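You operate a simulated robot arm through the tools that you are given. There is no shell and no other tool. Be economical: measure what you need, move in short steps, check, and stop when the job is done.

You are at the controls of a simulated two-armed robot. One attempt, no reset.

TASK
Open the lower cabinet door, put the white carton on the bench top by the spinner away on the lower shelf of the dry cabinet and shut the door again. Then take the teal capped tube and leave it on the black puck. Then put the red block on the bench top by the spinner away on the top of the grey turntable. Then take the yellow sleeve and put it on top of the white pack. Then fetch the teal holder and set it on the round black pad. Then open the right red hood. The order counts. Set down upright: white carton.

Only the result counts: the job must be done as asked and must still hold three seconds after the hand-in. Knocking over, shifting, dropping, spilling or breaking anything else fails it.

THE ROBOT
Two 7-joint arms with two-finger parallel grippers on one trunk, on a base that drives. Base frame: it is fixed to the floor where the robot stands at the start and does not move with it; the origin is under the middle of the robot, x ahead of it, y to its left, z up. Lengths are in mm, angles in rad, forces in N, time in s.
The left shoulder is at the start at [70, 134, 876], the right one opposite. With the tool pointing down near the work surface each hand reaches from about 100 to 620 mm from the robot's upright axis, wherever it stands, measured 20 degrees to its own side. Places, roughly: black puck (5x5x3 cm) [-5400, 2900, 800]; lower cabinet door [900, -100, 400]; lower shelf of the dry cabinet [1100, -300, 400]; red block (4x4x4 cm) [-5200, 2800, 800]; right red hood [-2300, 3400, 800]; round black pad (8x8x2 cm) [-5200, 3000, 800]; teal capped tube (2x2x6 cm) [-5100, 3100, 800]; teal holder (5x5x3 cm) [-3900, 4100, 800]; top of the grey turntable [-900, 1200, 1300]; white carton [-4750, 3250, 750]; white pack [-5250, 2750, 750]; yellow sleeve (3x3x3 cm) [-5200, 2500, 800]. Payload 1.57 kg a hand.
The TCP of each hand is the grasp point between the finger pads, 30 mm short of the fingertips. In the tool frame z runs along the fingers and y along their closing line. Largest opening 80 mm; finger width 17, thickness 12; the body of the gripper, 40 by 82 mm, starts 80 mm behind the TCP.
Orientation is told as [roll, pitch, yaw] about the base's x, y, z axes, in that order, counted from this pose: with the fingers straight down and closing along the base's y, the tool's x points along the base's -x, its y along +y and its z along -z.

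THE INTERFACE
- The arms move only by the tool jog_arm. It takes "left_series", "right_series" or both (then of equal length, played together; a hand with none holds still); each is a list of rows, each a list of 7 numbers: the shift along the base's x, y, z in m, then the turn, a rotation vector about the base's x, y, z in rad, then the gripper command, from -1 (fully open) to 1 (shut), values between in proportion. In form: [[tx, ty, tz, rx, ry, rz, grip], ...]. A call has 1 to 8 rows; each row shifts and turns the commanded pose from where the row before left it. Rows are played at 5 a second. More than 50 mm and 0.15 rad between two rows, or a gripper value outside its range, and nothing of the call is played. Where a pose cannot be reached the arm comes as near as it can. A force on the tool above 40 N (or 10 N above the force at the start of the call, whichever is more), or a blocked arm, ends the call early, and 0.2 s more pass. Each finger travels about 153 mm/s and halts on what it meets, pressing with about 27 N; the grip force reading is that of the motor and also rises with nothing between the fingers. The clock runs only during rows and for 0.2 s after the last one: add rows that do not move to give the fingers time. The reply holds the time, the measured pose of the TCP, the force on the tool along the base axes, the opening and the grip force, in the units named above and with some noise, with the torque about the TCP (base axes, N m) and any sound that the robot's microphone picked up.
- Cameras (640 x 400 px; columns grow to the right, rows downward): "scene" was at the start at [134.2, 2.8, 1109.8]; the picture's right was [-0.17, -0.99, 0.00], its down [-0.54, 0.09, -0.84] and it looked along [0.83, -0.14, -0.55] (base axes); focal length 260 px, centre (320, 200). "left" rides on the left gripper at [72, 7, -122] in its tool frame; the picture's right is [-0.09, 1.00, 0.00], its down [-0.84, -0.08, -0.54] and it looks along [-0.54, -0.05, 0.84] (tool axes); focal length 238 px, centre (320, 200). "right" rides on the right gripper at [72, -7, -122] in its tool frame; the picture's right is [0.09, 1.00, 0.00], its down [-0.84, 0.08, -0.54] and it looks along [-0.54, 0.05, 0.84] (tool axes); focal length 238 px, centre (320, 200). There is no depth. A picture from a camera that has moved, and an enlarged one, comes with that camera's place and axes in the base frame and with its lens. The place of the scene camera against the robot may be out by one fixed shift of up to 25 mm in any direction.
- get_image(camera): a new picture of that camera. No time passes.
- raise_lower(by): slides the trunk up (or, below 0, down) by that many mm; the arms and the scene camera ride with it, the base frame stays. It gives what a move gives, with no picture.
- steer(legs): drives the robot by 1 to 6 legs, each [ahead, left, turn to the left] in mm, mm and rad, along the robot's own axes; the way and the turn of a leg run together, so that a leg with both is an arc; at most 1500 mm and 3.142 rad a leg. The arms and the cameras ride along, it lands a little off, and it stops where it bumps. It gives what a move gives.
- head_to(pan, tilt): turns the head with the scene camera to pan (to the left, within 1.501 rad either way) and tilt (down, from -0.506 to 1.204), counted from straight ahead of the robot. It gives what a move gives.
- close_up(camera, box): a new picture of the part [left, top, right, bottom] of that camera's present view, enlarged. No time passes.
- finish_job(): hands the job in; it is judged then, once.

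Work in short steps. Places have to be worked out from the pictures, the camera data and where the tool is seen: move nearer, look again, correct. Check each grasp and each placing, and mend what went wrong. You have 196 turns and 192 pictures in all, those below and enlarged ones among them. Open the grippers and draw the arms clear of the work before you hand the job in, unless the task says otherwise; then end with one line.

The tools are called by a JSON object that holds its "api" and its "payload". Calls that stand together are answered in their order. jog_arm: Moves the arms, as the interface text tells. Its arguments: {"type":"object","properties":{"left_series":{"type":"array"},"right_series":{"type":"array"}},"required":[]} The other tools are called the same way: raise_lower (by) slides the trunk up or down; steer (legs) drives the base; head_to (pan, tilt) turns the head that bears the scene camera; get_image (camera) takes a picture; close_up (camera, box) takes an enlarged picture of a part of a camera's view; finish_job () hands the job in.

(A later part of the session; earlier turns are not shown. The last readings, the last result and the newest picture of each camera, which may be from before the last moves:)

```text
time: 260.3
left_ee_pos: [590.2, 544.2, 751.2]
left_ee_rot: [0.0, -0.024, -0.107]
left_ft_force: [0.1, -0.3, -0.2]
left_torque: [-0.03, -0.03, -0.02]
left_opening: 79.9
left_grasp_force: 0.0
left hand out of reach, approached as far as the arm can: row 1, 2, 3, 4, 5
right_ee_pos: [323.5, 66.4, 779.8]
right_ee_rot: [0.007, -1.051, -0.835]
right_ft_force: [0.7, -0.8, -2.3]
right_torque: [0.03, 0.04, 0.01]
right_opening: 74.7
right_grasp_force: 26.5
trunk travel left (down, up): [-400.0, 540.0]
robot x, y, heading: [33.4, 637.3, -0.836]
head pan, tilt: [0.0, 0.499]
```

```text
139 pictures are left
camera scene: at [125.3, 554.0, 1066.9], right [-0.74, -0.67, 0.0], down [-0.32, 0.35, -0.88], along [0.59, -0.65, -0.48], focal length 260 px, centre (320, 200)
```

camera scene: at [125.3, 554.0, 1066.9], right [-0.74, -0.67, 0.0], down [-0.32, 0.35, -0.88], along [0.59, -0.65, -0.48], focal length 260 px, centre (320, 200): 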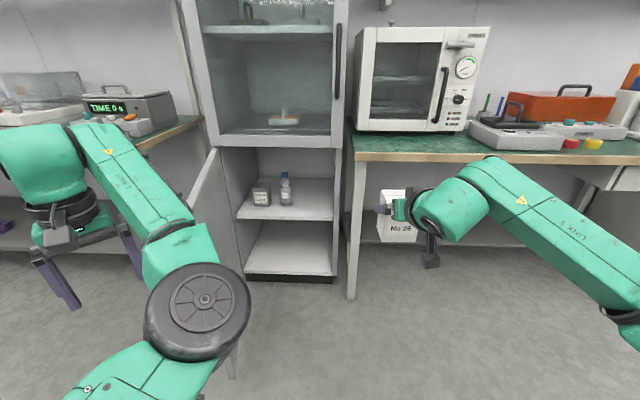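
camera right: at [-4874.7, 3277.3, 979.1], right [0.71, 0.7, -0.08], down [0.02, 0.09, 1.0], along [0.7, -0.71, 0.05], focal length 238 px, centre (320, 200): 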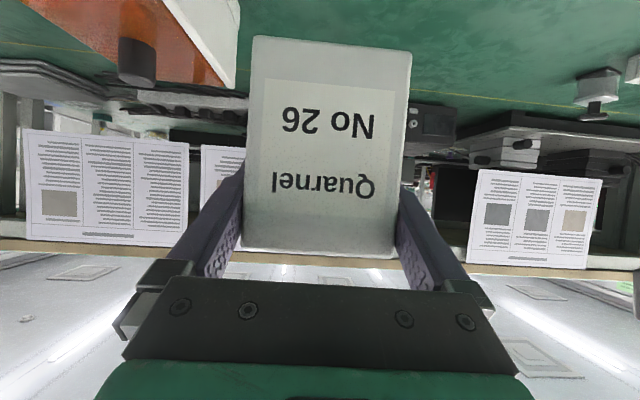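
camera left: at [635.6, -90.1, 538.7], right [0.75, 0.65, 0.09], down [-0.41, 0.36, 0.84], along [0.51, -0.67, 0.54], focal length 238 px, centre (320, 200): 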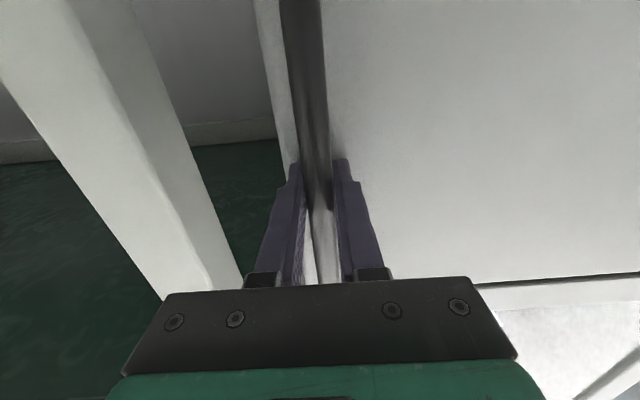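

The door stands only ≈70° open and would crowd the robot, so I'll push it wider from inside with the left hand. First lower, sidestep right and move ahead so the hand is inside the door.

{"api": "raise_lower", "payload": {"by": -130}}

{"api": "steer", "payload": {"legs": [[0, -170, 0], [280, 0, 0]]}}

{"api": "get_image", "payload": {"camera": "scene"}}

```text
time: 261.9
left_ee_pos: [590.7, 543.9, 621.9]
left_ee_rot: [-0.001, -0.028, -0.11]
left_ft_force: [0.0, 0.2, -0.6]
left_torque: [-0.04, -0.03, -0.01]
left_opening: 80.2
left_grasp_force: 0.0
right_ee_pos: [325.1, 67.0, 651.7]
right_ee_rot: [0.005, -1.05, -0.835]
right_ft_force: [0.8, -0.1, -0.5]
right_torque: [0.0, 0.03, 0.01]
right_opening: 74.7
right_grasp_force: 27.2
trunk travel left (down, up): [-270.0, 670.0]
robot x, y, heading: [35.0, 641.7, -0.831]
head pan, tilt: [0.0, 0.499]
```

```text
time: 264.9
left_ee_pos: [649.8, 226.9, 620.2]
left_ee_rot: [0.0, -0.025, -0.108]
left_ft_force: [0.5, -0.3, 0.7]
left_torque: [-0.03, 0.01, 0.03]
left_opening: 79.7
left_grasp_force: 0.1
right_ee_pos: [386.1, -249.9, 651.2]
right_ee_rot: [0.005, -1.05, -0.829]
right_ft_force: [-0.4, -0.7, -1.2]
right_torque: [-0.01, 0.04, 0.01]
right_opening: 74.6
right_grasp_force: 26.3
trunk travel left (down, up): [-270.0, 670.0]
robot x, y, heading: [96.2, 325.8, -0.833]
head pan, tilt: [0.0, 0.499]
```

```text
138 pictures are left
camera scene: at [185.0, 236.3, 936.8], right [-0.74, -0.68, 0.0], down [-0.32, 0.35, -0.88], along [0.59, -0.65, -0.48], focal length 260 px, centre (320, 200)
```

scene: 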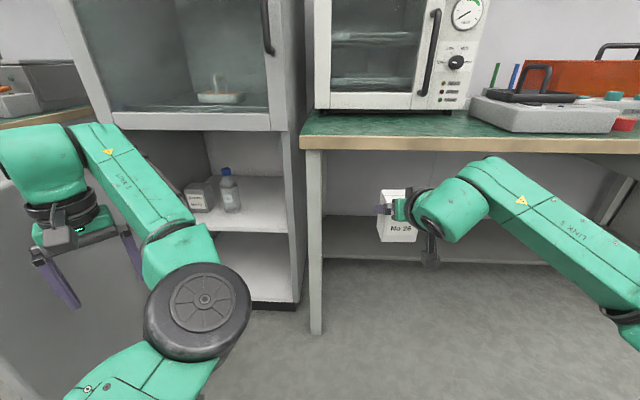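

The hand is inside the door plane near its free edge. I advance 70 mm and sidestep left in steps to push the door wider.

{"api": "steer", "payload": {"legs": [[70, 0, 0], [0, 150, 0], [0, 100, 0]]}}

{"api": "get_image", "payload": {"camera": "scene"}}

{"api": "get_image", "payload": {"camera": "left"}}

```text
time: 267.6
left_ee_pos: [884.5, 354.5, 620.6]
left_ee_rot: [-0.002, -0.024, -0.1]
left_ft_force: [0.0, -0.1, -0.8]
left_torque: [0.0, -0.01, -0.05]
left_opening: 80.1
left_grasp_force: 0.0
right_ee_pos: [623.9, -126.5, 651.1]
right_ee_rot: [0.006, -1.049, -0.824]
right_ft_force: [-0.2, -0.2, -1.0]
right_torque: [0.0, 0.02, 0.02]
right_opening: 74.4
right_grasp_force: 26.8
trunk travel left (down, up): [-270.0, 670.0]
robot x, y, heading: [326.6, 444.0, -0.821]
head pan, tilt: [0.0, 0.499]
```

```text
137 pictures are left
camera scene: at [419.2, 359.7, 936.9], right [-0.73, -0.68, 0.0], down [-0.33, 0.35, -0.88], along [0.6, -0.64, -0.48], focal length 260 px, centre (320, 200)
```

scene: 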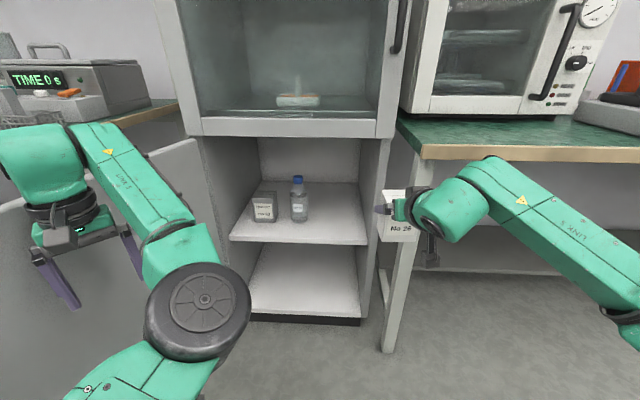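

```text
136 pictures are left
camera left: at [810.5, 366.6, 741.6], right [0.19, 0.98, 0.0], down [0.81, -0.16, 0.56], along [0.55, -0.11, -0.83], focal length 238 px, centre (320, 200)
```

left: 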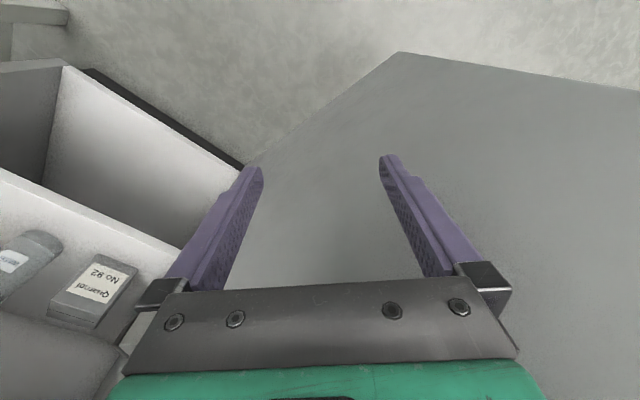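

Door is now ≈90° open and the shelf's right part is free. I push 60 mm further left, lower to shelf height plus clearance, shift the carton left 66 mm, and look.

{"api": "steer", "payload": {"legs": [[0, 60, -0.02]]}}

{"api": "raise_lower", "payload": {"by": -155}}

{"api": "jog_arm", "payload": {"right_series": [[0.0242, 0.0225, 0, 0, 0, 0, 1], [0.0242, 0.0225, 0, 0, 0, 0, 1], [0, 0, 0, 0, 0, 0, 1]]}}

{"api": "get_image", "payload": {"camera": "scene"}}

{"api": "get_image", "payload": {"camera": "right"}}

```text
time: 268.6
left_ee_pos: [902.3, 366.8, 622.3]
left_ee_rot: [-0.005, -0.008, -0.123]
left_ft_force: [-5.5, 0.4, 1.7]
left_torque: [0.04, -0.55, 0.07]
left_opening: 80.1
left_grasp_force: 0.1
right_ee_pos: [641.2, -105.6, 649.8]
right_ee_rot: [0.007, -1.049, -0.837]
right_ft_force: [0.4, -1.1, -1.8]
right_torque: [0.0, -0.02, 0.0]
right_opening: 74.6
right_grasp_force: 27.1
trunk travel left (down, up): [-270.0, 670.0]
robot x, y, heading: [352.4, 468.5, -0.838]
head pan, tilt: [0.0, 0.499]
stopped in leg 1: the force on the tool passed its limit at 100 N (the readings are from after the stop); the commanded pose is now the measured one
```

```text
time: 270.3
left_ee_pos: [902.1, 366.8, 467.7]
left_ee_rot: [-0.004, -0.007, -0.123]
left_ft_force: [-12.1, -4.2, 1.0]
left_torque: [0.35, -0.96, -0.08]
left_opening: 80.1
left_grasp_force: 0.0
right_ee_pos: [641.9, -104.6, 496.0]
right_ee_rot: [0.008, -1.048, -0.839]
right_ft_force: [0.2, 0.5, -1.5]
right_torque: [0.02, 0.02, -0.01]
right_opening: 74.7
right_grasp_force: 27.3
trunk travel left (down, up): [-115.0, 825.0]
robot x, y, heading: [353.4, 469.2, -0.839]
head pan, tilt: [0.0, 0.499]
```

```text
time: 271.1
left_ee_pos: [902.2, 365.3, 466.7]
left_ee_rot: [-0.005, -0.007, -0.122]
left_ft_force: [-15.6, -3.4, -3.3]
left_torque: [0.36, -1.14, 0.01]
left_opening: 80.2
left_grasp_force: 0.1
right_ee_pos: [688.5, -62.2, 498.1]
right_ee_rot: [0.008, -1.05, -0.838]
right_ft_force: [-0.8, -0.4, -2.4]
right_torque: [-0.01, 0.03, -0.03]
right_opening: 75.2
right_grasp_force: 26.9
trunk travel left (down, up): [-115.0, 825.0]
robot x, y, heading: [352.9, 465.7, -0.836]
head pan, tilt: [0.0, 0.499]
```

```text
135 pictures are left
camera scene: at [442.7, 382.0, 781.9], right [-0.74, -0.67, 0.0], down [-0.32, 0.36, -0.88], along [0.59, -0.65, -0.48], focal length 260 px, centre (320, 200)
```

scene: 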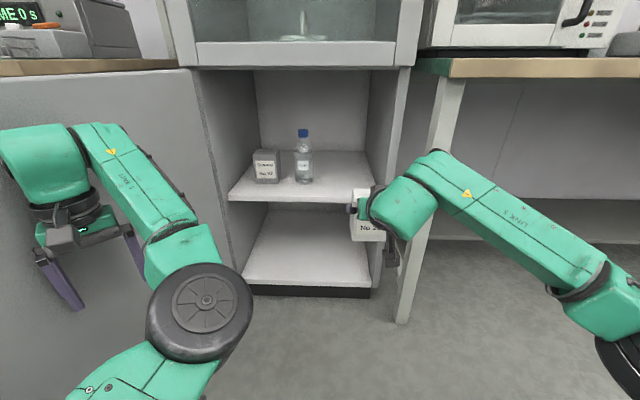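

```text
134 pictures are left
camera right: at [588.4, 37.9, 496.4], right [0.7, 0.71, -0.08], down [0.02, 0.09, 1.0], along [0.71, -0.7, 0.05], focal length 238 px, centre (320, 200)
```

right: 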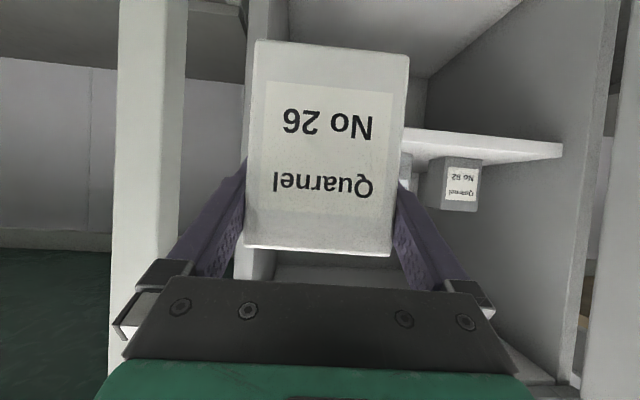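

The door is at its stop. I ease off 15 mm to the right, shift the carton another 70 mm left (away from the right wall, clear of the bottle), and check.

{"api": "steer", "payload": {"legs": [[0, -15, 0]]}}

{"api": "jog_arm", "payload": {"right_series": [[0.026, 0.0235, 0.005, 0, 0, 0, 1], [0.026, 0.0235, 0.005, 0, 0, 0, 1], [0, 0, 0, 0, 0, 0, 1]]}}

{"api": "steer", "payload": {"legs": [[110, 0, 0]]}}

{"api": "get_image", "payload": {"camera": "scene"}}

{"api": "get_image", "payload": {"camera": "right"}}

```text
time: 271.9
left_ee_pos: [891.6, 355.7, 466.6]
left_ee_rot: [-0.004, -0.007, -0.122]
left_ft_force: [0.5, 0.2, 0.0]
left_torque: [-0.03, 0.02, 0.03]
left_opening: 79.7
left_grasp_force: 0.0
right_ee_pos: [677.8, -71.8, 498.0]
right_ee_rot: [0.005, -1.049, -0.835]
right_ft_force: [-0.3, -0.3, -1.5]
right_torque: [0.01, 0.01, 0.0]
right_opening: 74.7
right_grasp_force: 27.2
trunk travel left (down, up): [-115.0, 825.0]
robot x, y, heading: [343.5, 461.0, -0.835]
head pan, tilt: [0.0, 0.499]
```

```text
time: 272.7
left_ee_pos: [893.0, 357.7, 467.0]
left_ee_rot: [-0.004, -0.007, -0.122]
left_ft_force: [-0.1, -0.9, -0.5]
left_torque: [-0.05, 0.0, 0.0]
left_opening: 80.2
left_grasp_force: 0.1
right_ee_pos: [731.4, -24.5, 508.8]
right_ee_rot: [0.004, -1.05, -0.838]
right_ft_force: [0.4, -0.2, -1.7]
right_torque: [0.0, 0.02, 0.01]
right_opening: 74.8
right_grasp_force: 27.0
trunk travel left (down, up): [-115.0, 825.0]
robot x, y, heading: [340.7, 460.1, -0.837]
head pan, tilt: [0.0, 0.499]
```

```text
time: 273.7
left_ee_pos: [928.5, 307.4, 467.3]
left_ee_rot: [-0.004, 0.007, -0.127]
left_ft_force: [-5.2, -3.2, 2.3]
left_torque: [0.31, -0.66, -0.09]
left_opening: 80.3
left_grasp_force: 0.0
right_ee_pos: [770.3, -70.9, 508.4]
right_ee_rot: [0.008, -1.048, -0.837]
right_ft_force: [0.5, -0.2, -1.2]
right_torque: [-0.02, -0.02, 0.02]
right_opening: 74.9
right_grasp_force: 26.8
trunk travel left (down, up): [-115.0, 825.0]
robot x, y, heading: [384.4, 415.8, -0.84]
head pan, tilt: [0.0, 0.499]
stopped in leg 1: the force on the tool passed its limit at 101 N (the readings are from after the stop); the commanded pose is now the measured one
```

```text
133 pictures are left
camera scene: at [472.8, 325.9, 782.0], right [-0.74, -0.67, 0.0], down [-0.32, 0.36, -0.88], along [0.59, -0.65, -0.48], focal length 260 px, centre (320, 200)
```

scene: 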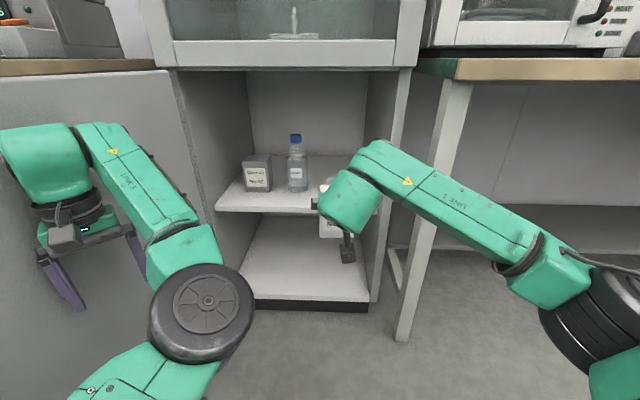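

```text
132 pictures are left
camera right: at [669.9, 28.8, 506.3], right [0.71, 0.7, -0.08], down [0.02, 0.09, 1.0], along [0.71, -0.7, 0.05], focal length 238 px, centre (320, 200)
```

right: 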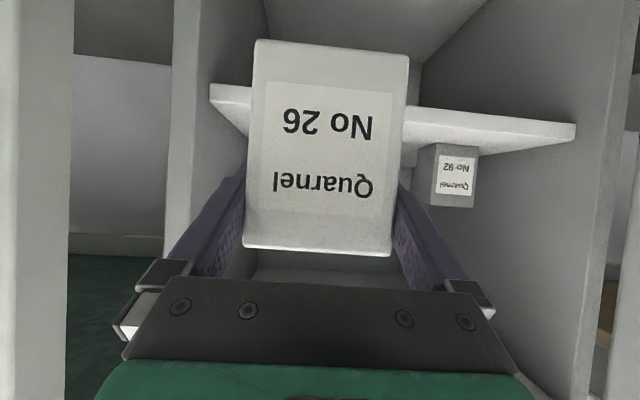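

The left hand was pressing the door. I move it away from the door (right/forward), raise the carton by 12 mm for clearance over the shelf (est. z≈420), then advance.

{"api": "jog_arm", "payload": {"left_series": [[-0.012, -0.045, 0, 0, 0, 0, -1], [-0.014, -0.046, 0, 0, 0, 0, -1], [0, 0, 0, 0, 0, 0, -1]], "right_series": [[0, 0, 0.006, 0, 0, 0, 1], [0, 0, 0.006, 0, 0, 0, 1], [0, 0, 0, 0, 0, 0, 1]]}}

{"api": "steer", "payload": {"legs": [[100, 0, 0]]}}

{"api": "get_image", "payload": {"camera": "scene"}}

{"api": "get_image", "payload": {"camera": "right"}}

```text
time: 274.5
left_ee_pos: [937.6, 217.5, 471.5]
left_ee_rot: [-0.003, 0.009, -0.123]
left_ft_force: [0.1, -0.8, 0.7]
left_torque: [-0.02, 0.03, 0.01]
left_opening: 80.1
left_grasp_force: 0.0
left hand out of reach, approached as far as the arm can: row 1
right_ee_pos: [771.6, -70.1, 521.3]
right_ee_rot: [0.005, -1.047, -0.837]
right_ft_force: [0.1, 0.6, -2.0]
right_torque: [0.02, 0.01, 0.0]
right_opening: 74.5
right_grasp_force: 27.0
trunk travel left (down, up): [-115.0, 825.0]
robot x, y, heading: [381.5, 408.6, -0.836]
head pan, tilt: [0.0, 0.499]
```

```text
time: 275.7
left_ee_pos: [1004.6, 141.0, 471.0]
left_ee_rot: [-0.001, 0.006, -0.124]
left_ft_force: [0.8, 0.9, 0.1]
left_torque: [0.0, 0.01, 0.01]
left_opening: 79.8
left_grasp_force: 0.1
right_ee_pos: [837.6, -146.8, 520.6]
right_ee_rot: [0.011, -1.048, -0.839]
right_ft_force: [-0.3, 0.4, -0.9]
right_torque: [-0.02, -0.01, -0.02]
right_opening: 74.8
right_grasp_force: 27.0
trunk travel left (down, up): [-115.0, 825.0]
robot x, y, heading: [448.6, 339.1, -0.839]
head pan, tilt: [0.0, 0.499]
```

```text
131 pictures are left
camera scene: at [541.3, 248.9, 781.9], right [-0.74, -0.67, 0.0], down [-0.32, 0.36, -0.88], along [0.59, -0.65, -0.48], focal length 260 px, centre (320, 200)
```

scene: 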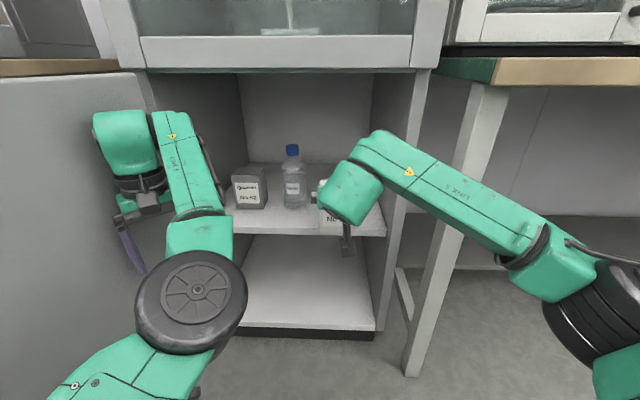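

```text
130 pictures are left
camera right: at [738.2, -46.7, 518.4], right [0.7, 0.71, -0.07], down [0.02, 0.09, 1.0], along [0.71, -0.7, 0.05], focal length 238 px, centre (320, 200)
```

right: 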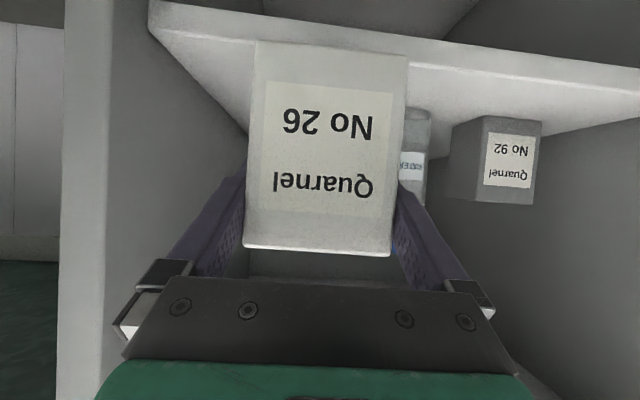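

Clearances look good (≈37 mm above the shelf, 70+ mm each side). I advance the base 70 mm and the arm 20 mm more.

{"api": "steer", "payload": {"legs": [[70, 0, 0]]}}

{"api": "jog_arm", "payload": {"right_series": [[0.0134, -0.0149, 0, 0, 0, 0, 1], [0, 0, -0.012, 0, 0, 0, 1], [0, 0, -0.008, 0, 0, 0, 1], [0, 0, 0, 0, 0, 0, 1]]}}

{"api": "get_image", "payload": {"camera": "right"}}

{"api": "get_image", "payload": {"camera": "scene"}}

```text
time: 276.8
left_ee_pos: [1033.1, 84.6, 479.5]
left_ee_rot: [0.009, 0.002, -0.153]
left_ft_force: [-0.1, -0.1, 0.1]
left_torque: [-0.04, 0.01, 0.0]
left_opening: 79.7
left_grasp_force: 0.1
right_ee_pos: [870.9, -195.8, 522.3]
right_ee_rot: [0.014, -1.051, -0.852]
right_ft_force: [0.8, -0.2, -1.4]
right_torque: [-0.02, 0.02, 0.02]
right_opening: 74.6
right_grasp_force: 26.6
trunk travel left (down, up): [-115.0, 825.0]
robot x, y, heading: [488.6, 290.4, -0.848]
head pan, tilt: [0.0, 0.499]
stopped in leg 1: the force on the tool passed its limit at 124 N (the readings are from after the stop); the commanded pose is now the measured one
```

```text
time: 277.8
left_ee_pos: [1031.6, 84.5, 479.3]
left_ee_rot: [0.011, 0.005, -0.151]
left_ft_force: [-0.9, -0.3, 0.4]
left_torque: [0.0, 0.01, 0.0]
left_opening: 80.0
left_grasp_force: 0.0
right_ee_pos: [884.0, -210.6, 502.4]
right_ee_rot: [0.017, -1.052, -0.853]
right_ft_force: [0.1, 0.9, -1.9]
right_torque: [0.01, -0.03, -0.01]
right_opening: 74.6
right_grasp_force: 27.4
trunk travel left (down, up): [-115.0, 825.0]
robot x, y, heading: [491.5, 292.0, -0.847]
head pan, tilt: [0.0, 0.499]
```

```text
129 pictures are left
camera right: at [785.3, -110.5, 499.5], right [0.71, 0.7, -0.07], down [0.01, 0.09, 1.0], along [0.7, -0.71, 0.05], focal length 238 px, centre (320, 200)
```

right: 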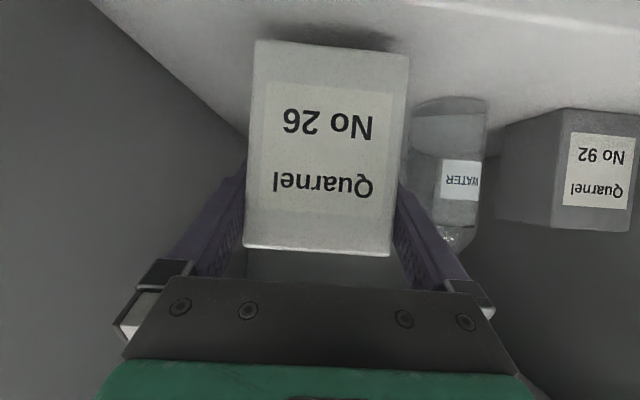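

```text
128 pictures are left
camera scene: at [574.6, 201.9, 782.5], right [-0.75, -0.66, -0.01], down [-0.31, 0.36, -0.88], along [0.59, -0.66, -0.48], focal length 260 px, centre (320, 200)
```

scene: 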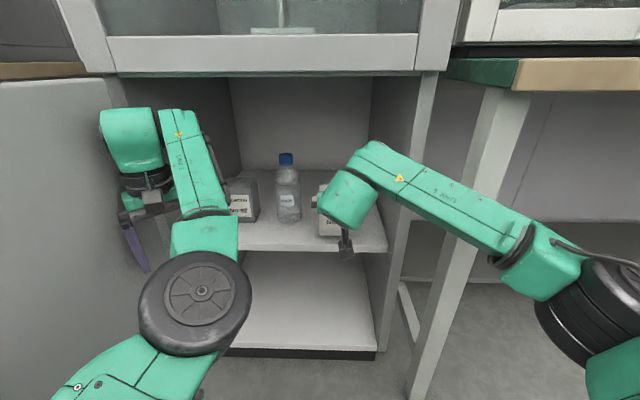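

The carton is over the shelf (~15 mm above). I lower gently in small steps and watch the vertical force.

{"api": "jog_arm", "payload": {"right_series": [[0, 0, -0.004, 0, 0, 0, 1], [0, 0, -0.004, 0, 0, 0, 1], [0, 0, -0.003, 0, 0, 0, 1], [0, 0, 0, 0, 0, 0, 1]]}}

{"api": "close_up", "payload": {"camera": "right", "box": [200, 0, 460, 120]}}

```text
time: 278.8
left_ee_pos: [1033.0, 85.7, 477.9]
left_ee_rot: [0.009, 0.006, -0.151]
left_ft_force: [-0.2, 0.1, -0.1]
left_torque: [-0.03, -0.01, 0.0]
left_opening: 79.9
left_grasp_force: 0.1
right_ee_pos: [885.4, -211.4, 492.4]
right_ee_rot: [0.02, -1.051, -0.854]
right_ft_force: [-0.3, 0.1, -1.9]
right_torque: [-0.02, -0.03, 0.01]
right_opening: 74.8
right_grasp_force: 26.2
trunk travel left (down, up): [-115.0, 825.0]
robot x, y, heading: [488.5, 291.4, -0.84]
head pan, tilt: [0.0, 0.499]
```

```text
2.46 times, centred on (330, 60) of right
camera zoom: at [785.3, -110.9, 489.6], right [0.71, 0.7, -0.07], down [0.01, 0.09, 1.0], along [0.7, -0.71, 0.05], focal length 587 px, centre (295, 545)
```

zoom: 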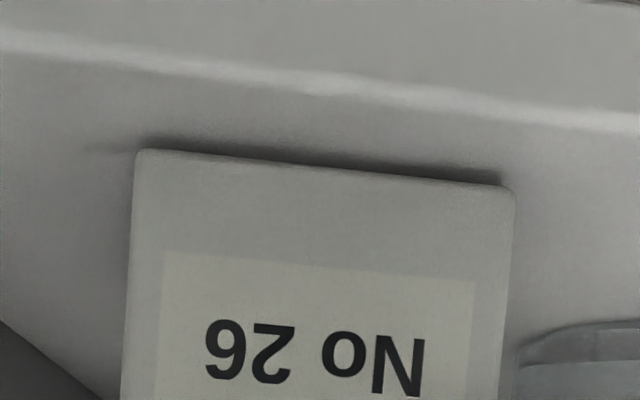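

The front edge of the shelf is visible ~25 mm in front of the carton; contact shadow is close. I continue lowering.

{"api": "jog_arm", "payload": {"right_series": [[0, 0, -0.003, 0, 0, 0, 1], [0, 0, -0.003, 0, 0, 0, 1], [0, 0, -0.002, 0, 0, 0, 1], [0, 0, 0, 0, 0, 0, 1]]}}

{"api": "close_up", "payload": {"camera": "right", "box": [200, 0, 460, 120]}}

```text
time: 279.8
left_ee_pos: [1030.6, 86.4, 479.3]
left_ee_rot: [0.006, 0.008, -0.151]
left_ft_force: [0.5, -0.4, 0.2]
left_torque: [-0.02, 0.01, 0.04]
left_opening: 79.9
left_grasp_force: 0.1
right_ee_pos: [885.1, -211.0, 488.0]
right_ee_rot: [0.02, -1.058, -0.855]
right_ft_force: [-1.4, 2.2, 20.9]
right_torque: [-0.53, 0.5, -0.26]
right_opening: 75.0
right_grasp_force: 27.3
trunk travel left (down, up): [-115.0, 825.0]
robot x, y, heading: [488.9, 291.2, -0.845]
head pan, tilt: [0.0, 0.499]
```

```text
2.46 times, centred on (330, 60) of right
camera zoom: at [785.7, -110.8, 484.1], right [0.71, 0.7, -0.07], down [0.01, 0.09, 1.0], along [0.7, -0.71, 0.06], focal length 587 px, centre (295, 545)
```

zoom: 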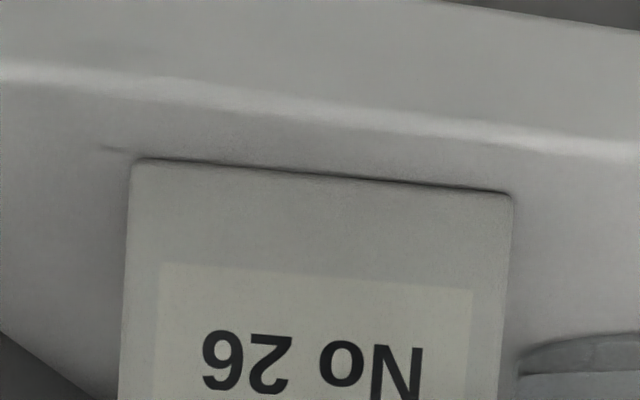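

Contact (21 N). For door clearance I lift slightly, move 30 mm deeper, and set it down again.

{"api": "jog_arm", "payload": {"right_series": [[0, 0, 0.008, 0, 0, 0, 1], [0.01, -0.0113, 0, 0, 0, 0, 1], [0.01, -0.0113, 0, 0, 0, 0, 1], [0, 0, -0.003, 0, 0, 0, 1], [0, 0, -0.002, 0, 0, 0, 1], [0, 0, 0, 0, 0, 0, 1]]}}

{"api": "get_image", "payload": {"camera": "right"}}

```text
time: 281.2
left_ee_pos: [1032.0, 84.3, 478.0]
left_ee_rot: [0.009, 0.006, -0.149]
left_ft_force: [0.1, -0.6, -0.6]
left_torque: [-0.01, 0.02, -0.02]
left_opening: 80.1
left_grasp_force: 0.1
right_ee_pos: [904.9, -233.2, 487.9]
right_ee_rot: [0.018, -1.053, -0.854]
right_ft_force: [-0.5, -0.5, 0.2]
right_torque: [-0.14, 0.01, 0.0]
right_opening: 74.8
right_grasp_force: 26.9
trunk travel left (down, up): [-115.0, 825.0]
robot x, y, heading: [489.3, 288.7, -0.844]
head pan, tilt: [0.0, 0.499]
```

```text
125 pictures are left
camera right: at [804.5, -133.0, 484.9], right [0.71, 0.7, -0.07], down [0.01, 0.09, 1.0], along [0.7, -0.71, 0.05], focal length 238 px, centre (320, 200)
```

right: 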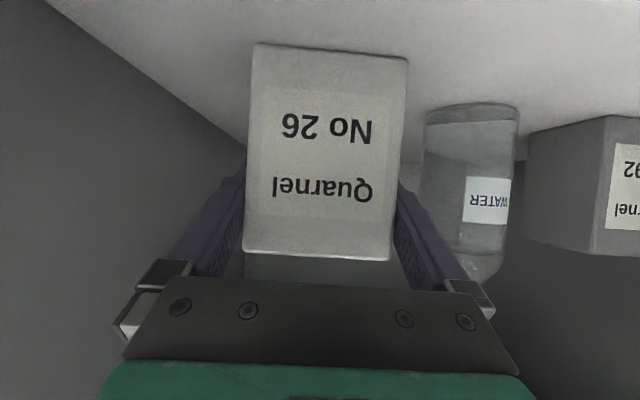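

It is just resting on the shelf. I open and retreat straight back.

{"api": "jog_arm", "payload": {"right_series": [[0, 0, -0.001, 0, 0, 0, 0.9], [0, 0, 0, 0, 0, 0, -1], [0, 0, 0, 0, 0, 0, -1], [-0.0134, 0.0149, 0, 0, 0, 0, -1], [-0.0134, 0.0149, 0, 0, 0, 0, -1], [-0.0134, 0.0149, 0, 0, 0, 0, -1], [-0.02, 0.0223, 0, 0, 0, 0, -1]]}}

{"api": "steer", "payload": {"legs": [[-150, 0, 0]]}}

{"api": "get_image", "payload": {"camera": "right"}}

{"api": "get_image", "payload": {"camera": "scene"}}

```text
time: 282.8
left_ee_pos: [1031.3, 84.8, 478.3]
left_ee_rot: [0.009, 0.006, -0.148]
left_ft_force: [0.4, -0.6, 0.2]
left_torque: [0.01, 0.02, -0.04]
left_opening: 80.0
left_grasp_force: 0.1
right_ee_pos: [844.2, -166.6, 485.9]
right_ee_rot: [0.019, -1.05, -0.855]
right_ft_force: [0.5, -0.1, -0.4]
right_torque: [0.01, 0.0, 0.0]
right_opening: 79.9
right_grasp_force: 0.1
trunk travel left (down, up): [-115.0, 825.0]
robot x, y, heading: [488.9, 290.7, -0.85]
head pan, tilt: [0.0, 0.499]
```

```text
time: 284.2
left_ee_pos: [932.5, 200.3, 473.5]
left_ee_rot: [0.004, 0.015, -0.148]
left_ft_force: [-0.2, 0.1, -0.4]
left_torque: [-0.05, 0.01, -0.01]
left_opening: 80.0
left_grasp_force: 0.1
right_ee_pos: [744.1, -52.3, 485.0]
right_ee_rot: [0.004, -1.046, -0.844]
right_ft_force: [-0.7, 0.2, -0.7]
right_torque: [-0.03, -0.01, -0.03]
right_opening: 80.0
right_grasp_force: 0.0
trunk travel left (down, up): [-115.0, 825.0]
robot x, y, heading: [388.4, 407.2, -0.848]
head pan, tilt: [0.0, 0.499]
```

```text
124 pictures are left
camera right: at [644.8, 48.8, 483.1], right [0.71, 0.7, -0.08], down [0.02, 0.09, 1.0], along [0.7, -0.71, 0.05], focal length 238 px, centre (320, 200)
```

right: 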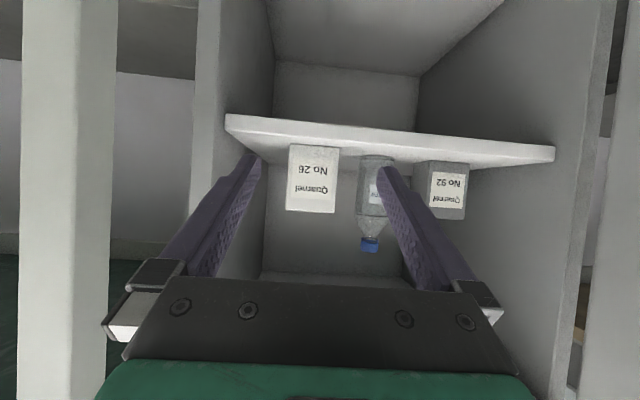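

```text
123 pictures are left
camera scene: at [478.0, 317.1, 782.0], right [-0.75, -0.66, 0.0], down [-0.32, 0.36, -0.88], along [0.58, -0.66, -0.48], focal length 260 px, centre (320, 200)
```

scene: 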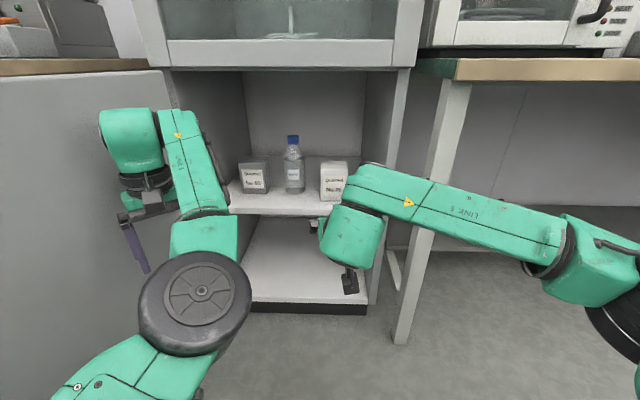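

The white carton stands upright on the lower shelf. Next: shut the door. I back out, lower a bit, close the right gripper, and sidestep left past the door's free edge.

{"api": "steer", "payload": {"legs": [[-500, 0, 0], [0, 600, 0]]}}

{"api": "raise_lower", "payload": {"by": -90}}

{"api": "jog_arm", "payload": {"right_series": [[0, 0, 0, 0, 0, 0, 1], [0, 0, 0, 0, 0, 0, 1], [0, 0, 0, 0, 0, 0, 1]]}}

{"api": "get_image", "payload": {"camera": "scene"}}

```text
time: 290.0
left_ee_pos: [1049.3, 960.2, 475.1]
left_ee_rot: [0.006, 0.014, -0.157]
left_ft_force: [-0.8, 0.5, 0.4]
left_torque: [0.01, 0.03, 0.01]
left_opening: 80.1
left_grasp_force: 0.0
right_ee_pos: [857.5, 709.0, 485.3]
right_ee_rot: [0.006, -1.048, -0.85]
right_ft_force: [-0.7, -0.9, 0.7]
right_torque: [-0.04, -0.01, 0.03]
right_opening: 79.9
right_grasp_force: 0.0
trunk travel left (down, up): [-115.0, 825.0]
robot x, y, heading: [501.7, 1167.2, -0.848]
head pan, tilt: [0.0, 0.499]
```

```text
time: 291.3
left_ee_pos: [1049.7, 960.2, 386.1]
left_ee_rot: [0.006, 0.013, -0.154]
left_ft_force: [-0.1, 0.8, 0.3]
left_torque: [-0.01, 0.04, 0.03]
left_opening: 79.9
left_grasp_force: 0.1
right_ee_pos: [858.7, 709.4, 395.8]
right_ee_rot: [0.005, -1.047, -0.851]
right_ft_force: [1.2, 0.0, -0.5]
right_torque: [0.01, 0.0, -0.05]
right_opening: 79.9
right_grasp_force: 0.0
trunk travel left (down, up): [-25.0, 915.0]
robot x, y, heading: [504.2, 1167.0, -0.854]
head pan, tilt: [0.0, 0.499]
```

```text
time: 292.1
left_ee_pos: [1049.3, 960.5, 385.2]
left_ee_rot: [0.005, 0.014, -0.156]
left_ft_force: [1.0, -0.6, 0.1]
left_torque: [-0.02, 0.01, -0.05]
left_opening: 80.2
left_grasp_force: 0.0
right_ee_pos: [858.5, 708.4, 394.6]
right_ee_rot: [0.004, -1.048, -0.851]
right_ft_force: [-0.1, -0.5, -0.2]
right_torque: [0.0, 0.01, 0.0]
right_opening: 0.2
right_grasp_force: 21.9
trunk travel left (down, up): [-25.0, 915.0]
robot x, y, heading: [503.6, 1167.5, -0.851]
head pan, tilt: [0.0, 0.499]
```

```text
122 pictures are left
camera scene: at [594.2, 1079.5, 692.0], right [-0.75, -0.66, 0.0], down [-0.32, 0.36, -0.88], along [0.58, -0.66, -0.48], focal length 260 px, centre (320, 200)
```

scene: 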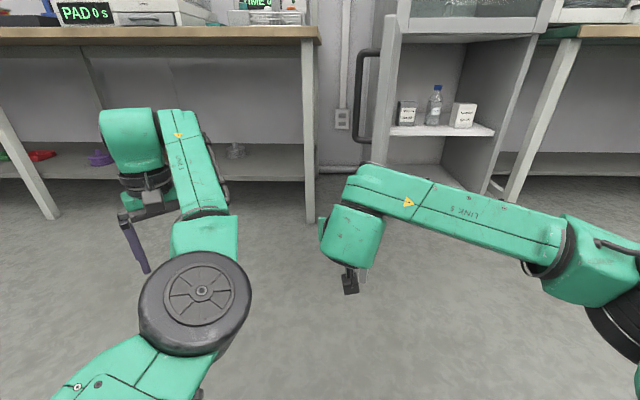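

The door is edge-on just right of my hand, with its handle above the hand's height. I move 220 ahead and push right.

{"api": "steer", "payload": {"legs": [[220, 0, 0], [0, -150, 0], [0, -150, 0]]}}

{"api": "get_image", "payload": {"camera": "scene"}}

```text
time: 295.8
left_ee_pos: [965.0, 592.6, 383.7]
left_ee_rot: [0.007, 0.013, -0.158]
left_ft_force: [-0.1, -0.8, 0.0]
left_torque: [0.02, -0.01, 0.0]
left_opening: 80.1
left_grasp_force: 0.1
right_ee_pos: [774.1, 342.7, 394.9]
right_ee_rot: [0.006, -1.049, -0.851]
right_ft_force: [-0.3, 0.4, 0.9]
right_torque: [0.0, 0.02, 0.02]
right_opening: 0.0
right_grasp_force: 21.6
trunk travel left (down, up): [-25.0, 915.0]
robot x, y, heading: [419.8, 802.2, -0.859]
head pan, tilt: [0.0, 0.499]
```

```text
121 pictures are left
camera scene: at [510.1, 714.1, 692.0], right [-0.75, -0.66, 0.0], down [-0.32, 0.36, -0.88], along [0.58, -0.66, -0.48], focal length 260 px, centre (320, 200)
```

scene: 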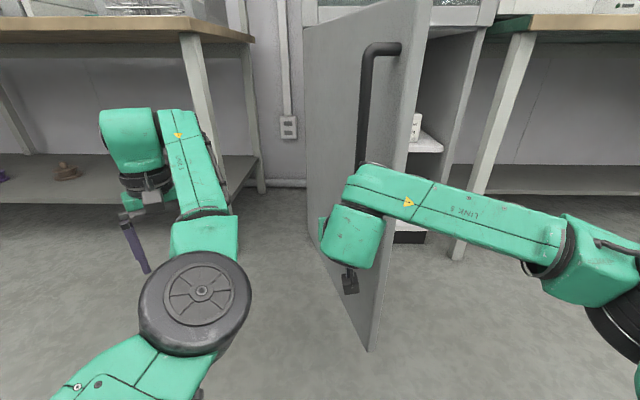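

The door is closing nicely. I continue along the arc.

{"api": "steer", "payload": {"legs": [[75, -120, 0], [120, -100, 0]]}}

{"api": "get_image", "payload": {"camera": "scene"}}

```text
time: 298.1
left_ee_pos: [921.2, 302.0, 384.9]
left_ee_rot: [0.006, 0.013, -0.161]
left_ft_force: [0.3, -0.4, 0.5]
left_torque: [-0.03, 0.03, -0.02]
left_opening: 79.9
left_grasp_force: 0.0
right_ee_pos: [728.6, 51.6, 395.2]
right_ee_rot: [0.004, -1.046, -0.855]
right_ft_force: [0.3, 1.0, 1.1]
right_torque: [0.0, 0.02, -0.01]
right_opening: 0.1
right_grasp_force: 21.1
trunk travel left (down, up): [-25.0, 915.0]
robot x, y, heading: [374.9, 512.7, -0.856]
head pan, tilt: [0.0, 0.499]
```

```text
120 pictures are left
camera scene: at [466.8, 423.0, 692.0], right [-0.76, -0.66, 0.0], down [-0.31, 0.36, -0.88], along [0.58, -0.66, -0.48], focal length 260 px, centre (320, 200)
```

scene: 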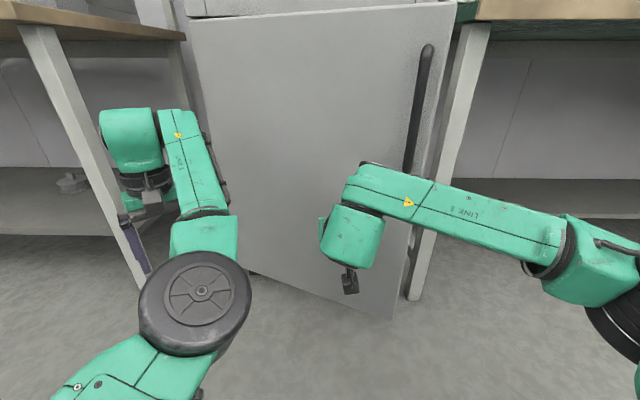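

Door ≈30° open. I push forward 150, then finish with the right arm.

{"api": "steer", "payload": {"legs": [[150, -40, 0]]}}

{"api": "get_image", "payload": {"camera": "scene"}}

```text
time: 299.5
left_ee_pos: [991.1, 161.2, 385.0]
left_ee_rot: [0.005, 0.015, -0.159]
left_ft_force: [0.4, 0.1, 0.1]
left_torque: [0.02, -0.03, -0.01]
left_opening: 80.0
left_grasp_force: 0.0
right_ee_pos: [798.5, -88.2, 394.3]
right_ee_rot: [0.004, -1.047, -0.854]
right_ft_force: [0.9, 0.9, 0.5]
right_torque: [0.01, 0.0, 0.03]
right_opening: 0.1
right_grasp_force: 21.3
trunk travel left (down, up): [-25.0, 915.0]
robot x, y, heading: [446.4, 375.0, -0.852]
head pan, tilt: [0.0, 0.499]
```

```text
119 pictures are left
camera scene: at [536.0, 283.0, 692.0], right [-0.75, -0.66, 0.0], down [-0.31, 0.36, -0.88], along [0.58, -0.66, -0.48], focal length 260 px, centre (320, 200)
```

scene: 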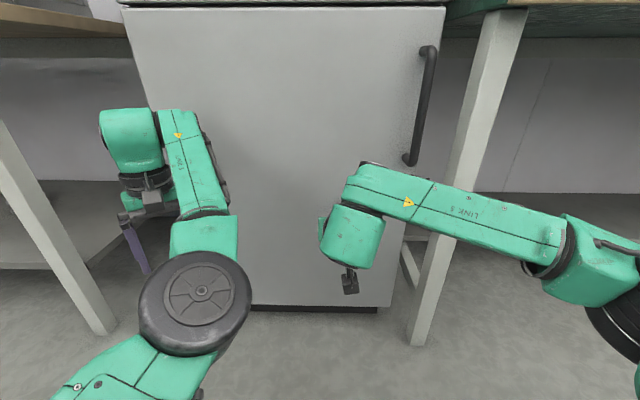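

Nearly shut. I push forward with the right arm until it meets resistance.

{"api": "jog_arm", "payload": {"right_series": [[0.0132, -0.015, 0, 0, 0, 0, 1], [0.0132, -0.015, 0, 0, 0, 0, 1], [0.0132, -0.015, 0, 0, 0, 0, 1], [0.0132, -0.015, 0, 0, 0, 0, 1], [0.0132, -0.015, 0, 0, 0, 0, 1]]}}

{"api": "get_image", "payload": {"camera": "scene"}}

```text
time: 300.0
left_ee_pos: [989.4, 161.1, 384.1]
left_ee_rot: [0.004, 0.014, -0.16]
left_ft_force: [0.2, -0.4, 0.5]
left_torque: [-0.01, 0.01, 0.02]
left_opening: 80.0
left_grasp_force: 0.1
right_ee_pos: [814.6, -106.9, 395.2]
right_ee_rot: [0.005, -1.038, -0.853]
right_ft_force: [-8.0, 7.9, 4.5]
right_torque: [-0.04, -0.07, -0.05]
right_opening: 0.0
right_grasp_force: 21.8
trunk travel left (down, up): [-25.0, 915.0]
robot x, y, heading: [444.6, 375.2, -0.855]
head pan, tilt: [0.0, 0.499]
stopped in row 2 (right hand): the force on the tool passed its limit at 69 N (the readings are from after the stop); the commanded pose is now the measured one
```

```text
118 pictures are left
camera scene: at [535.0, 283.7, 692.2], right [-0.75, -0.66, 0.0], down [-0.31, 0.36, -0.88], along [0.58, -0.66, -0.48], focal length 260 px, centre (320, 200)
```

scene: 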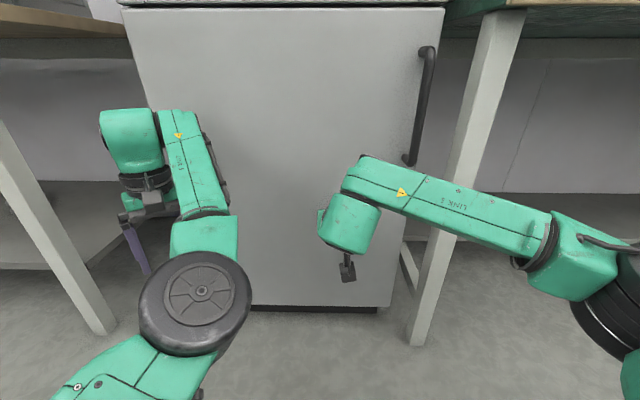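

Resistance matches the closed position. I zoom to check the door seam.

{"api": "close_up", "payload": {"camera": "scene", "box": [360, 0, 480, 75]}}

{"api": "close_up", "payload": {"camera": "scene", "box": [340, 230, 460, 330]}}

```text
5.33 times, centred on (420, 38) of scene
camera zoom: at [535.0, 283.7, 692.2], right [-0.75, -0.66, 0.0], down [-0.31, 0.36, -0.88], along [0.58, -0.66, -0.48], focal length 1384 px, centre (-213, 1067)
```

zoom: 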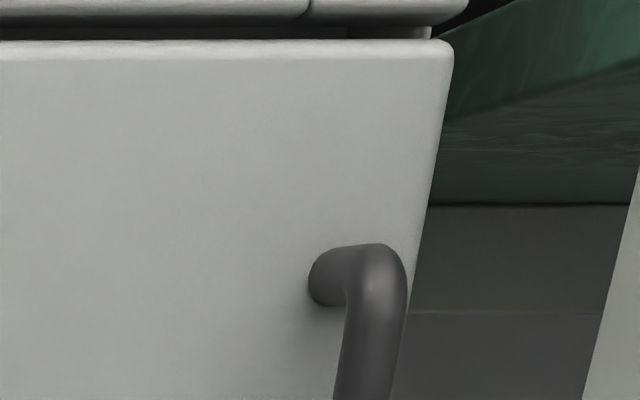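

```text
4.00 times, centred on (400, 280) of scene
camera zoom: at [535.0, 283.7, 692.2], right [-0.75, -0.66, 0.0], down [-0.31, 0.36, -0.88], along [0.58, -0.66, -0.48], focal length 1038 px, centre (0, -120)
```

zoom: 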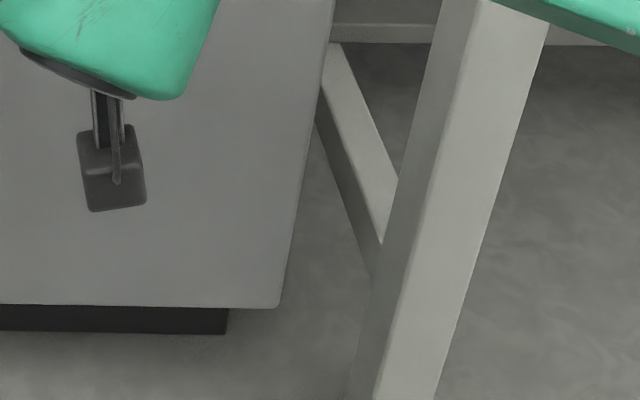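

It looks shut; I give one more firm push nearer the free edge to be sure.

{"api": "jog_arm", "payload": {"right_series": [[-0.0132, 0.015, 0, 0, 0, 0, 1], [-0.0225, -0.02, 0, 0, 0, 0, 1], [-0.0225, -0.02, 0, 0, 0, 0, 1], [0.0132, -0.015, 0, 0, 0, 0, 1], [0.0132, -0.015, 0, 0, 0, 0, 1], [0.0132, -0.015, 0, 0, 0, 0, 1]]}}

{"api": "close_up", "payload": {"camera": "scene", "box": [360, 0, 480, 75]}}

```text
time: 301.1
left_ee_pos: [989.4, 160.0, 385.3]
left_ee_rot: [0.003, 0.015, -0.162]
left_ft_force: [0.7, 0.1, -0.5]
left_torque: [0.0, -0.03, 0.01]
left_opening: 80.1
left_grasp_force: 0.0
right_ee_pos: [767.3, -142.6, 394.1]
right_ee_rot: [0.005, -1.025, -0.855]
right_ft_force: [-8.7, 7.6, 3.3]
right_torque: [-0.03, -0.01, -0.05]
right_opening: 0.0
right_grasp_force: 21.3
trunk travel left (down, up): [-25.0, 915.0]
robot x, y, heading: [447.1, 370.8, -0.853]
head pan, tilt: [0.0, 0.499]
stopped in row 5 (right hand): the force on the tool passed its limit at 70 N (the readings are from after the stop); the commanded pose is now the measured one
```

```text
5.33 times, centred on (420, 38) of scene
camera zoom: at [534.7, 283.8, 692.3], right [-0.76, -0.66, 0.0], down [-0.31, 0.36, -0.88], along [0.58, -0.66, -0.48], focal length 1384 px, centre (-213, 1067)
```

zoom: 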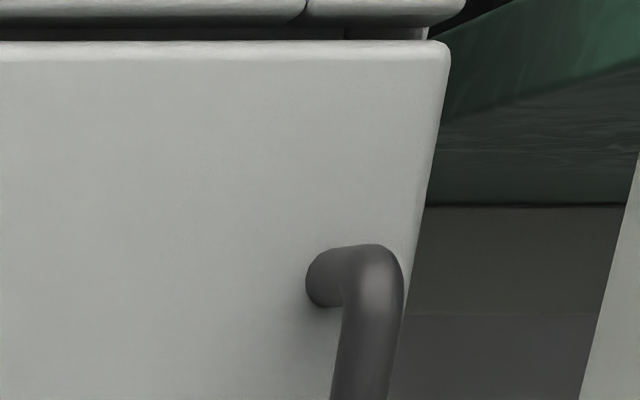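

Both pushes meet a hard stop. I back off and verify from a distance.

{"api": "steer", "payload": {"legs": [[-450, 0, 0]]}}

{"api": "raise_lower", "payload": {"by": 400}}

{"api": "get_image", "payload": {"camera": "scene"}}

```text
time: 303.8
left_ee_pos: [693.3, 500.6, 383.5]
left_ee_rot: [0.006, 0.015, -0.163]
left_ft_force: [-0.3, 0.1, -0.2]
left_torque: [0.03, -0.01, 0.01]
left_opening: 79.9
left_grasp_force: 0.0
right_ee_pos: [472.2, 196.8, 393.2]
right_ee_rot: [0.006, -1.022, -0.859]
right_ft_force: [0.2, 0.1, -1.0]
right_torque: [0.01, 0.0, 0.02]
right_opening: 0.1
right_grasp_force: 21.5
trunk travel left (down, up): [-25.0, 915.0]
robot x, y, heading: [152.7, 712.7, -0.858]
head pan, tilt: [0.0, 0.499]
```

```text
time: 307.6
left_ee_pos: [694.5, 501.1, 783.2]
left_ee_rot: [0.005, 0.015, -0.163]
left_ft_force: [0.4, -0.1, 0.1]
left_torque: [0.0, -0.01, 0.0]
left_opening: 79.9
left_grasp_force: 0.0
right_ee_pos: [470.9, 196.5, 792.5]
right_ee_rot: [0.005, -1.025, -0.857]
right_ft_force: [-0.5, 0.3, -0.3]
right_torque: [0.03, 0.0, 0.0]
right_opening: 0.0
right_grasp_force: 21.1
trunk travel left (down, up): [-425.0, 515.0]
robot x, y, heading: [151.6, 715.4, -0.858]
head pan, tilt: [0.0, 0.499]
```

```text
114 pictures are left
camera scene: at [239.5, 624.5, 1091.9], right [-0.76, -0.65, 0.0], down [-0.31, 0.36, -0.88], along [0.57, -0.67, -0.48], focal length 260 px, centre (320, 200)
```

scene: 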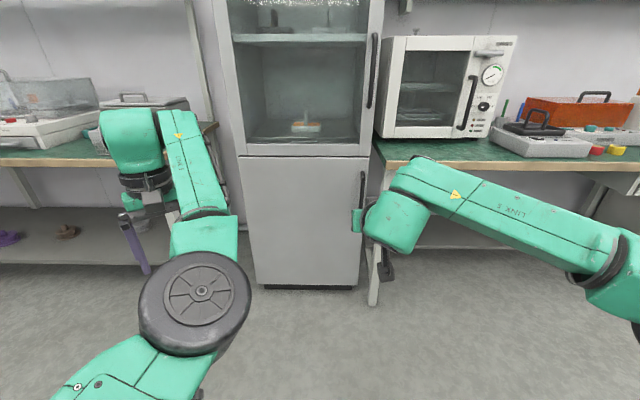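

The door is shut flush. Now I reset the right hand to fingers-down, raise, and start back to the far bench for the tube.

{"api": "jog_arm", "payload": {"right_series": [[-0.026, 0.002, 0.005, 0.111, 0.096, 0, -1], [-0.026, 0.002, 0.005, 0.111, 0.096, 0, -1], [-0.026, 0.002, 0.005, 0.111, 0.096, 0, -1], [-0.026, 0.002, 0.005, 0.111, 0.096, 0, -1], [-0.026, 0.002, 0.005, 0.111, 0.096, 0, -1], [-0.026, 0.002, 0.005, 0.111, 0.096, 0, -1], [-0.026, 0.002, 0.005, 0.111, 0.096, 0, -1], [0, 0, 0, 0, 0, 0, -1]]}}

{"api": "raise_lower", "payload": {"by": 350}}

{"api": "steer", "payload": {"legs": [[0, 0, -1.56], [1500, 0, 0], [1500, 0, 0]]}}

```text
time: 309.4
left_ee_pos: [693.3, 500.7, 784.2]
left_ee_rot: [0.006, 0.016, -0.165]
left_ft_force: [-0.1, -0.1, 0.3]
left_torque: [-0.06, 0.04, 0.02]
left_opening: 80.1
left_grasp_force: 0.0
right_ee_pos: [292.0, 212.4, 828.1]
right_ee_rot: [0.005, 0.007, -0.858]
right_ft_force: [0.5, -0.1, 0.2]
right_torque: [-0.02, 0.01, 0.01]
right_opening: 80.2
right_grasp_force: 0.0
trunk travel left (down, up): [-425.0, 515.0]
robot x, y, heading: [148.4, 713.2, -0.862]
head pan, tilt: [0.0, 0.499]
```

```text
time: 312.8
left_ee_pos: [694.5, 500.8, 1134.1]
left_ee_rot: [0.005, 0.017, -0.164]
left_ft_force: [0.3, -0.9, 0.3]
left_torque: [0.02, 0.02, -0.02]
left_opening: 79.9
left_grasp_force: 0.1
right_ee_pos: [291.3, 212.6, 1178.2]
right_ee_rot: [0.002, 0.006, -0.859]
right_ft_force: [-0.1, 0.1, 0.7]
right_torque: [0.0, 0.04, 0.0]
right_opening: 79.9
right_grasp_force: 0.1
trunk travel left (down, up): [-775.0, 165.0]
robot x, y, heading: [147.4, 717.7, -0.857]
head pan, tilt: [0.0, 0.499]
```

```text
time: 331.4
left_ee_pos: [-2382.0, -1793.9, 1134.0]
left_ee_rot: [0.005, 0.015, -1.709]
left_ft_force: [0.8, 1.1, 0.2]
left_torque: [-0.02, -0.01, -0.03]
left_opening: 79.7
left_grasp_force: 0.1
right_ee_pos: [-2679.7, -1401.0, 1178.9]
right_ee_rot: [0.004, 0.004, -2.402]
right_ft_force: [-0.5, -0.6, -0.8]
right_torque: [0.01, -0.02, 0.01]
right_opening: 79.8
right_grasp_force: 0.2
trunk travel left (down, up): [-775.0, 165.0]
robot x, y, heading: [-2183.8, -1248.4, -2.403]
head pan, tilt: [0.0, 0.499]
```

On track. Continue: 1.7 m, turn right, up the corridor.

{"api": "steer", "payload": {"legs": [[1000, 0, 0], [700, 0, 0], [0, 0, -1.585], [1500, 0, 0], [1500, 0, 0], [1500, 0, 0]]}}

{"api": "head_to", "payload": {"pan": -0.6, "tilt": 0.4}}

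{"api": "get_image", "payload": {"camera": "scene"}}

```text
time: 365.2
left_ee_pos: [-7122.4, 1062.9, 1133.5]
left_ee_rot: [0.004, 0.013, 3.036]
left_ft_force: [0.6, 0.1, 0.2]
left_torque: [0.0, -0.01, 0.02]
left_opening: 80.1
left_grasp_force: 0.0
right_ee_pos: [-6738.6, 1372.1, 1177.8]
right_ee_rot: [0.004, 0.002, 2.341]
right_ft_force: [-0.2, -0.4, 0.2]
right_torque: [0.01, -0.02, -0.01]
right_opening: 80.2
right_grasp_force: 0.1
trunk travel left (down, up): [-775.0, 165.0]
robot x, y, heading: [-6565.6, 881.0, 2.335]
head pan, tilt: [0.0, 0.499]
```

```text
time: 366.2
left_ee_pos: [-7123.6, 1062.2, 1134.9]
left_ee_rot: [0.005, 0.014, 3.038]
left_ft_force: [-0.1, 0.7, 1.0]
left_torque: [0.03, 0.0, 0.01]
left_opening: 79.9
left_grasp_force: 0.0
right_ee_pos: [-6738.0, 1372.8, 1178.5]
right_ee_rot: [0.006, 0.006, 2.343]
right_ft_force: [0.6, -0.8, -0.1]
right_torque: [0.03, 0.02, -0.02]
right_opening: 79.7
right_grasp_force: 0.0
trunk travel left (down, up): [-775.0, 165.0]
robot x, y, heading: [-6568.6, 881.9, 2.341]
head pan, tilt: [-0.6, 0.4]
```

```text
113 pictures are left
camera scene: at [-6623.2, 1026.6, 1451.1], right [0.99, 0.17, 0.0], down [0.07, -0.38, -0.92], along [-0.16, 0.91, -0.39], focal length 260 px, centre (320, 200)
```

scene: 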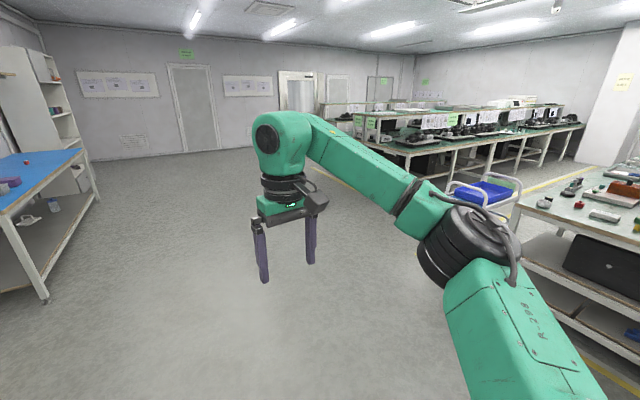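

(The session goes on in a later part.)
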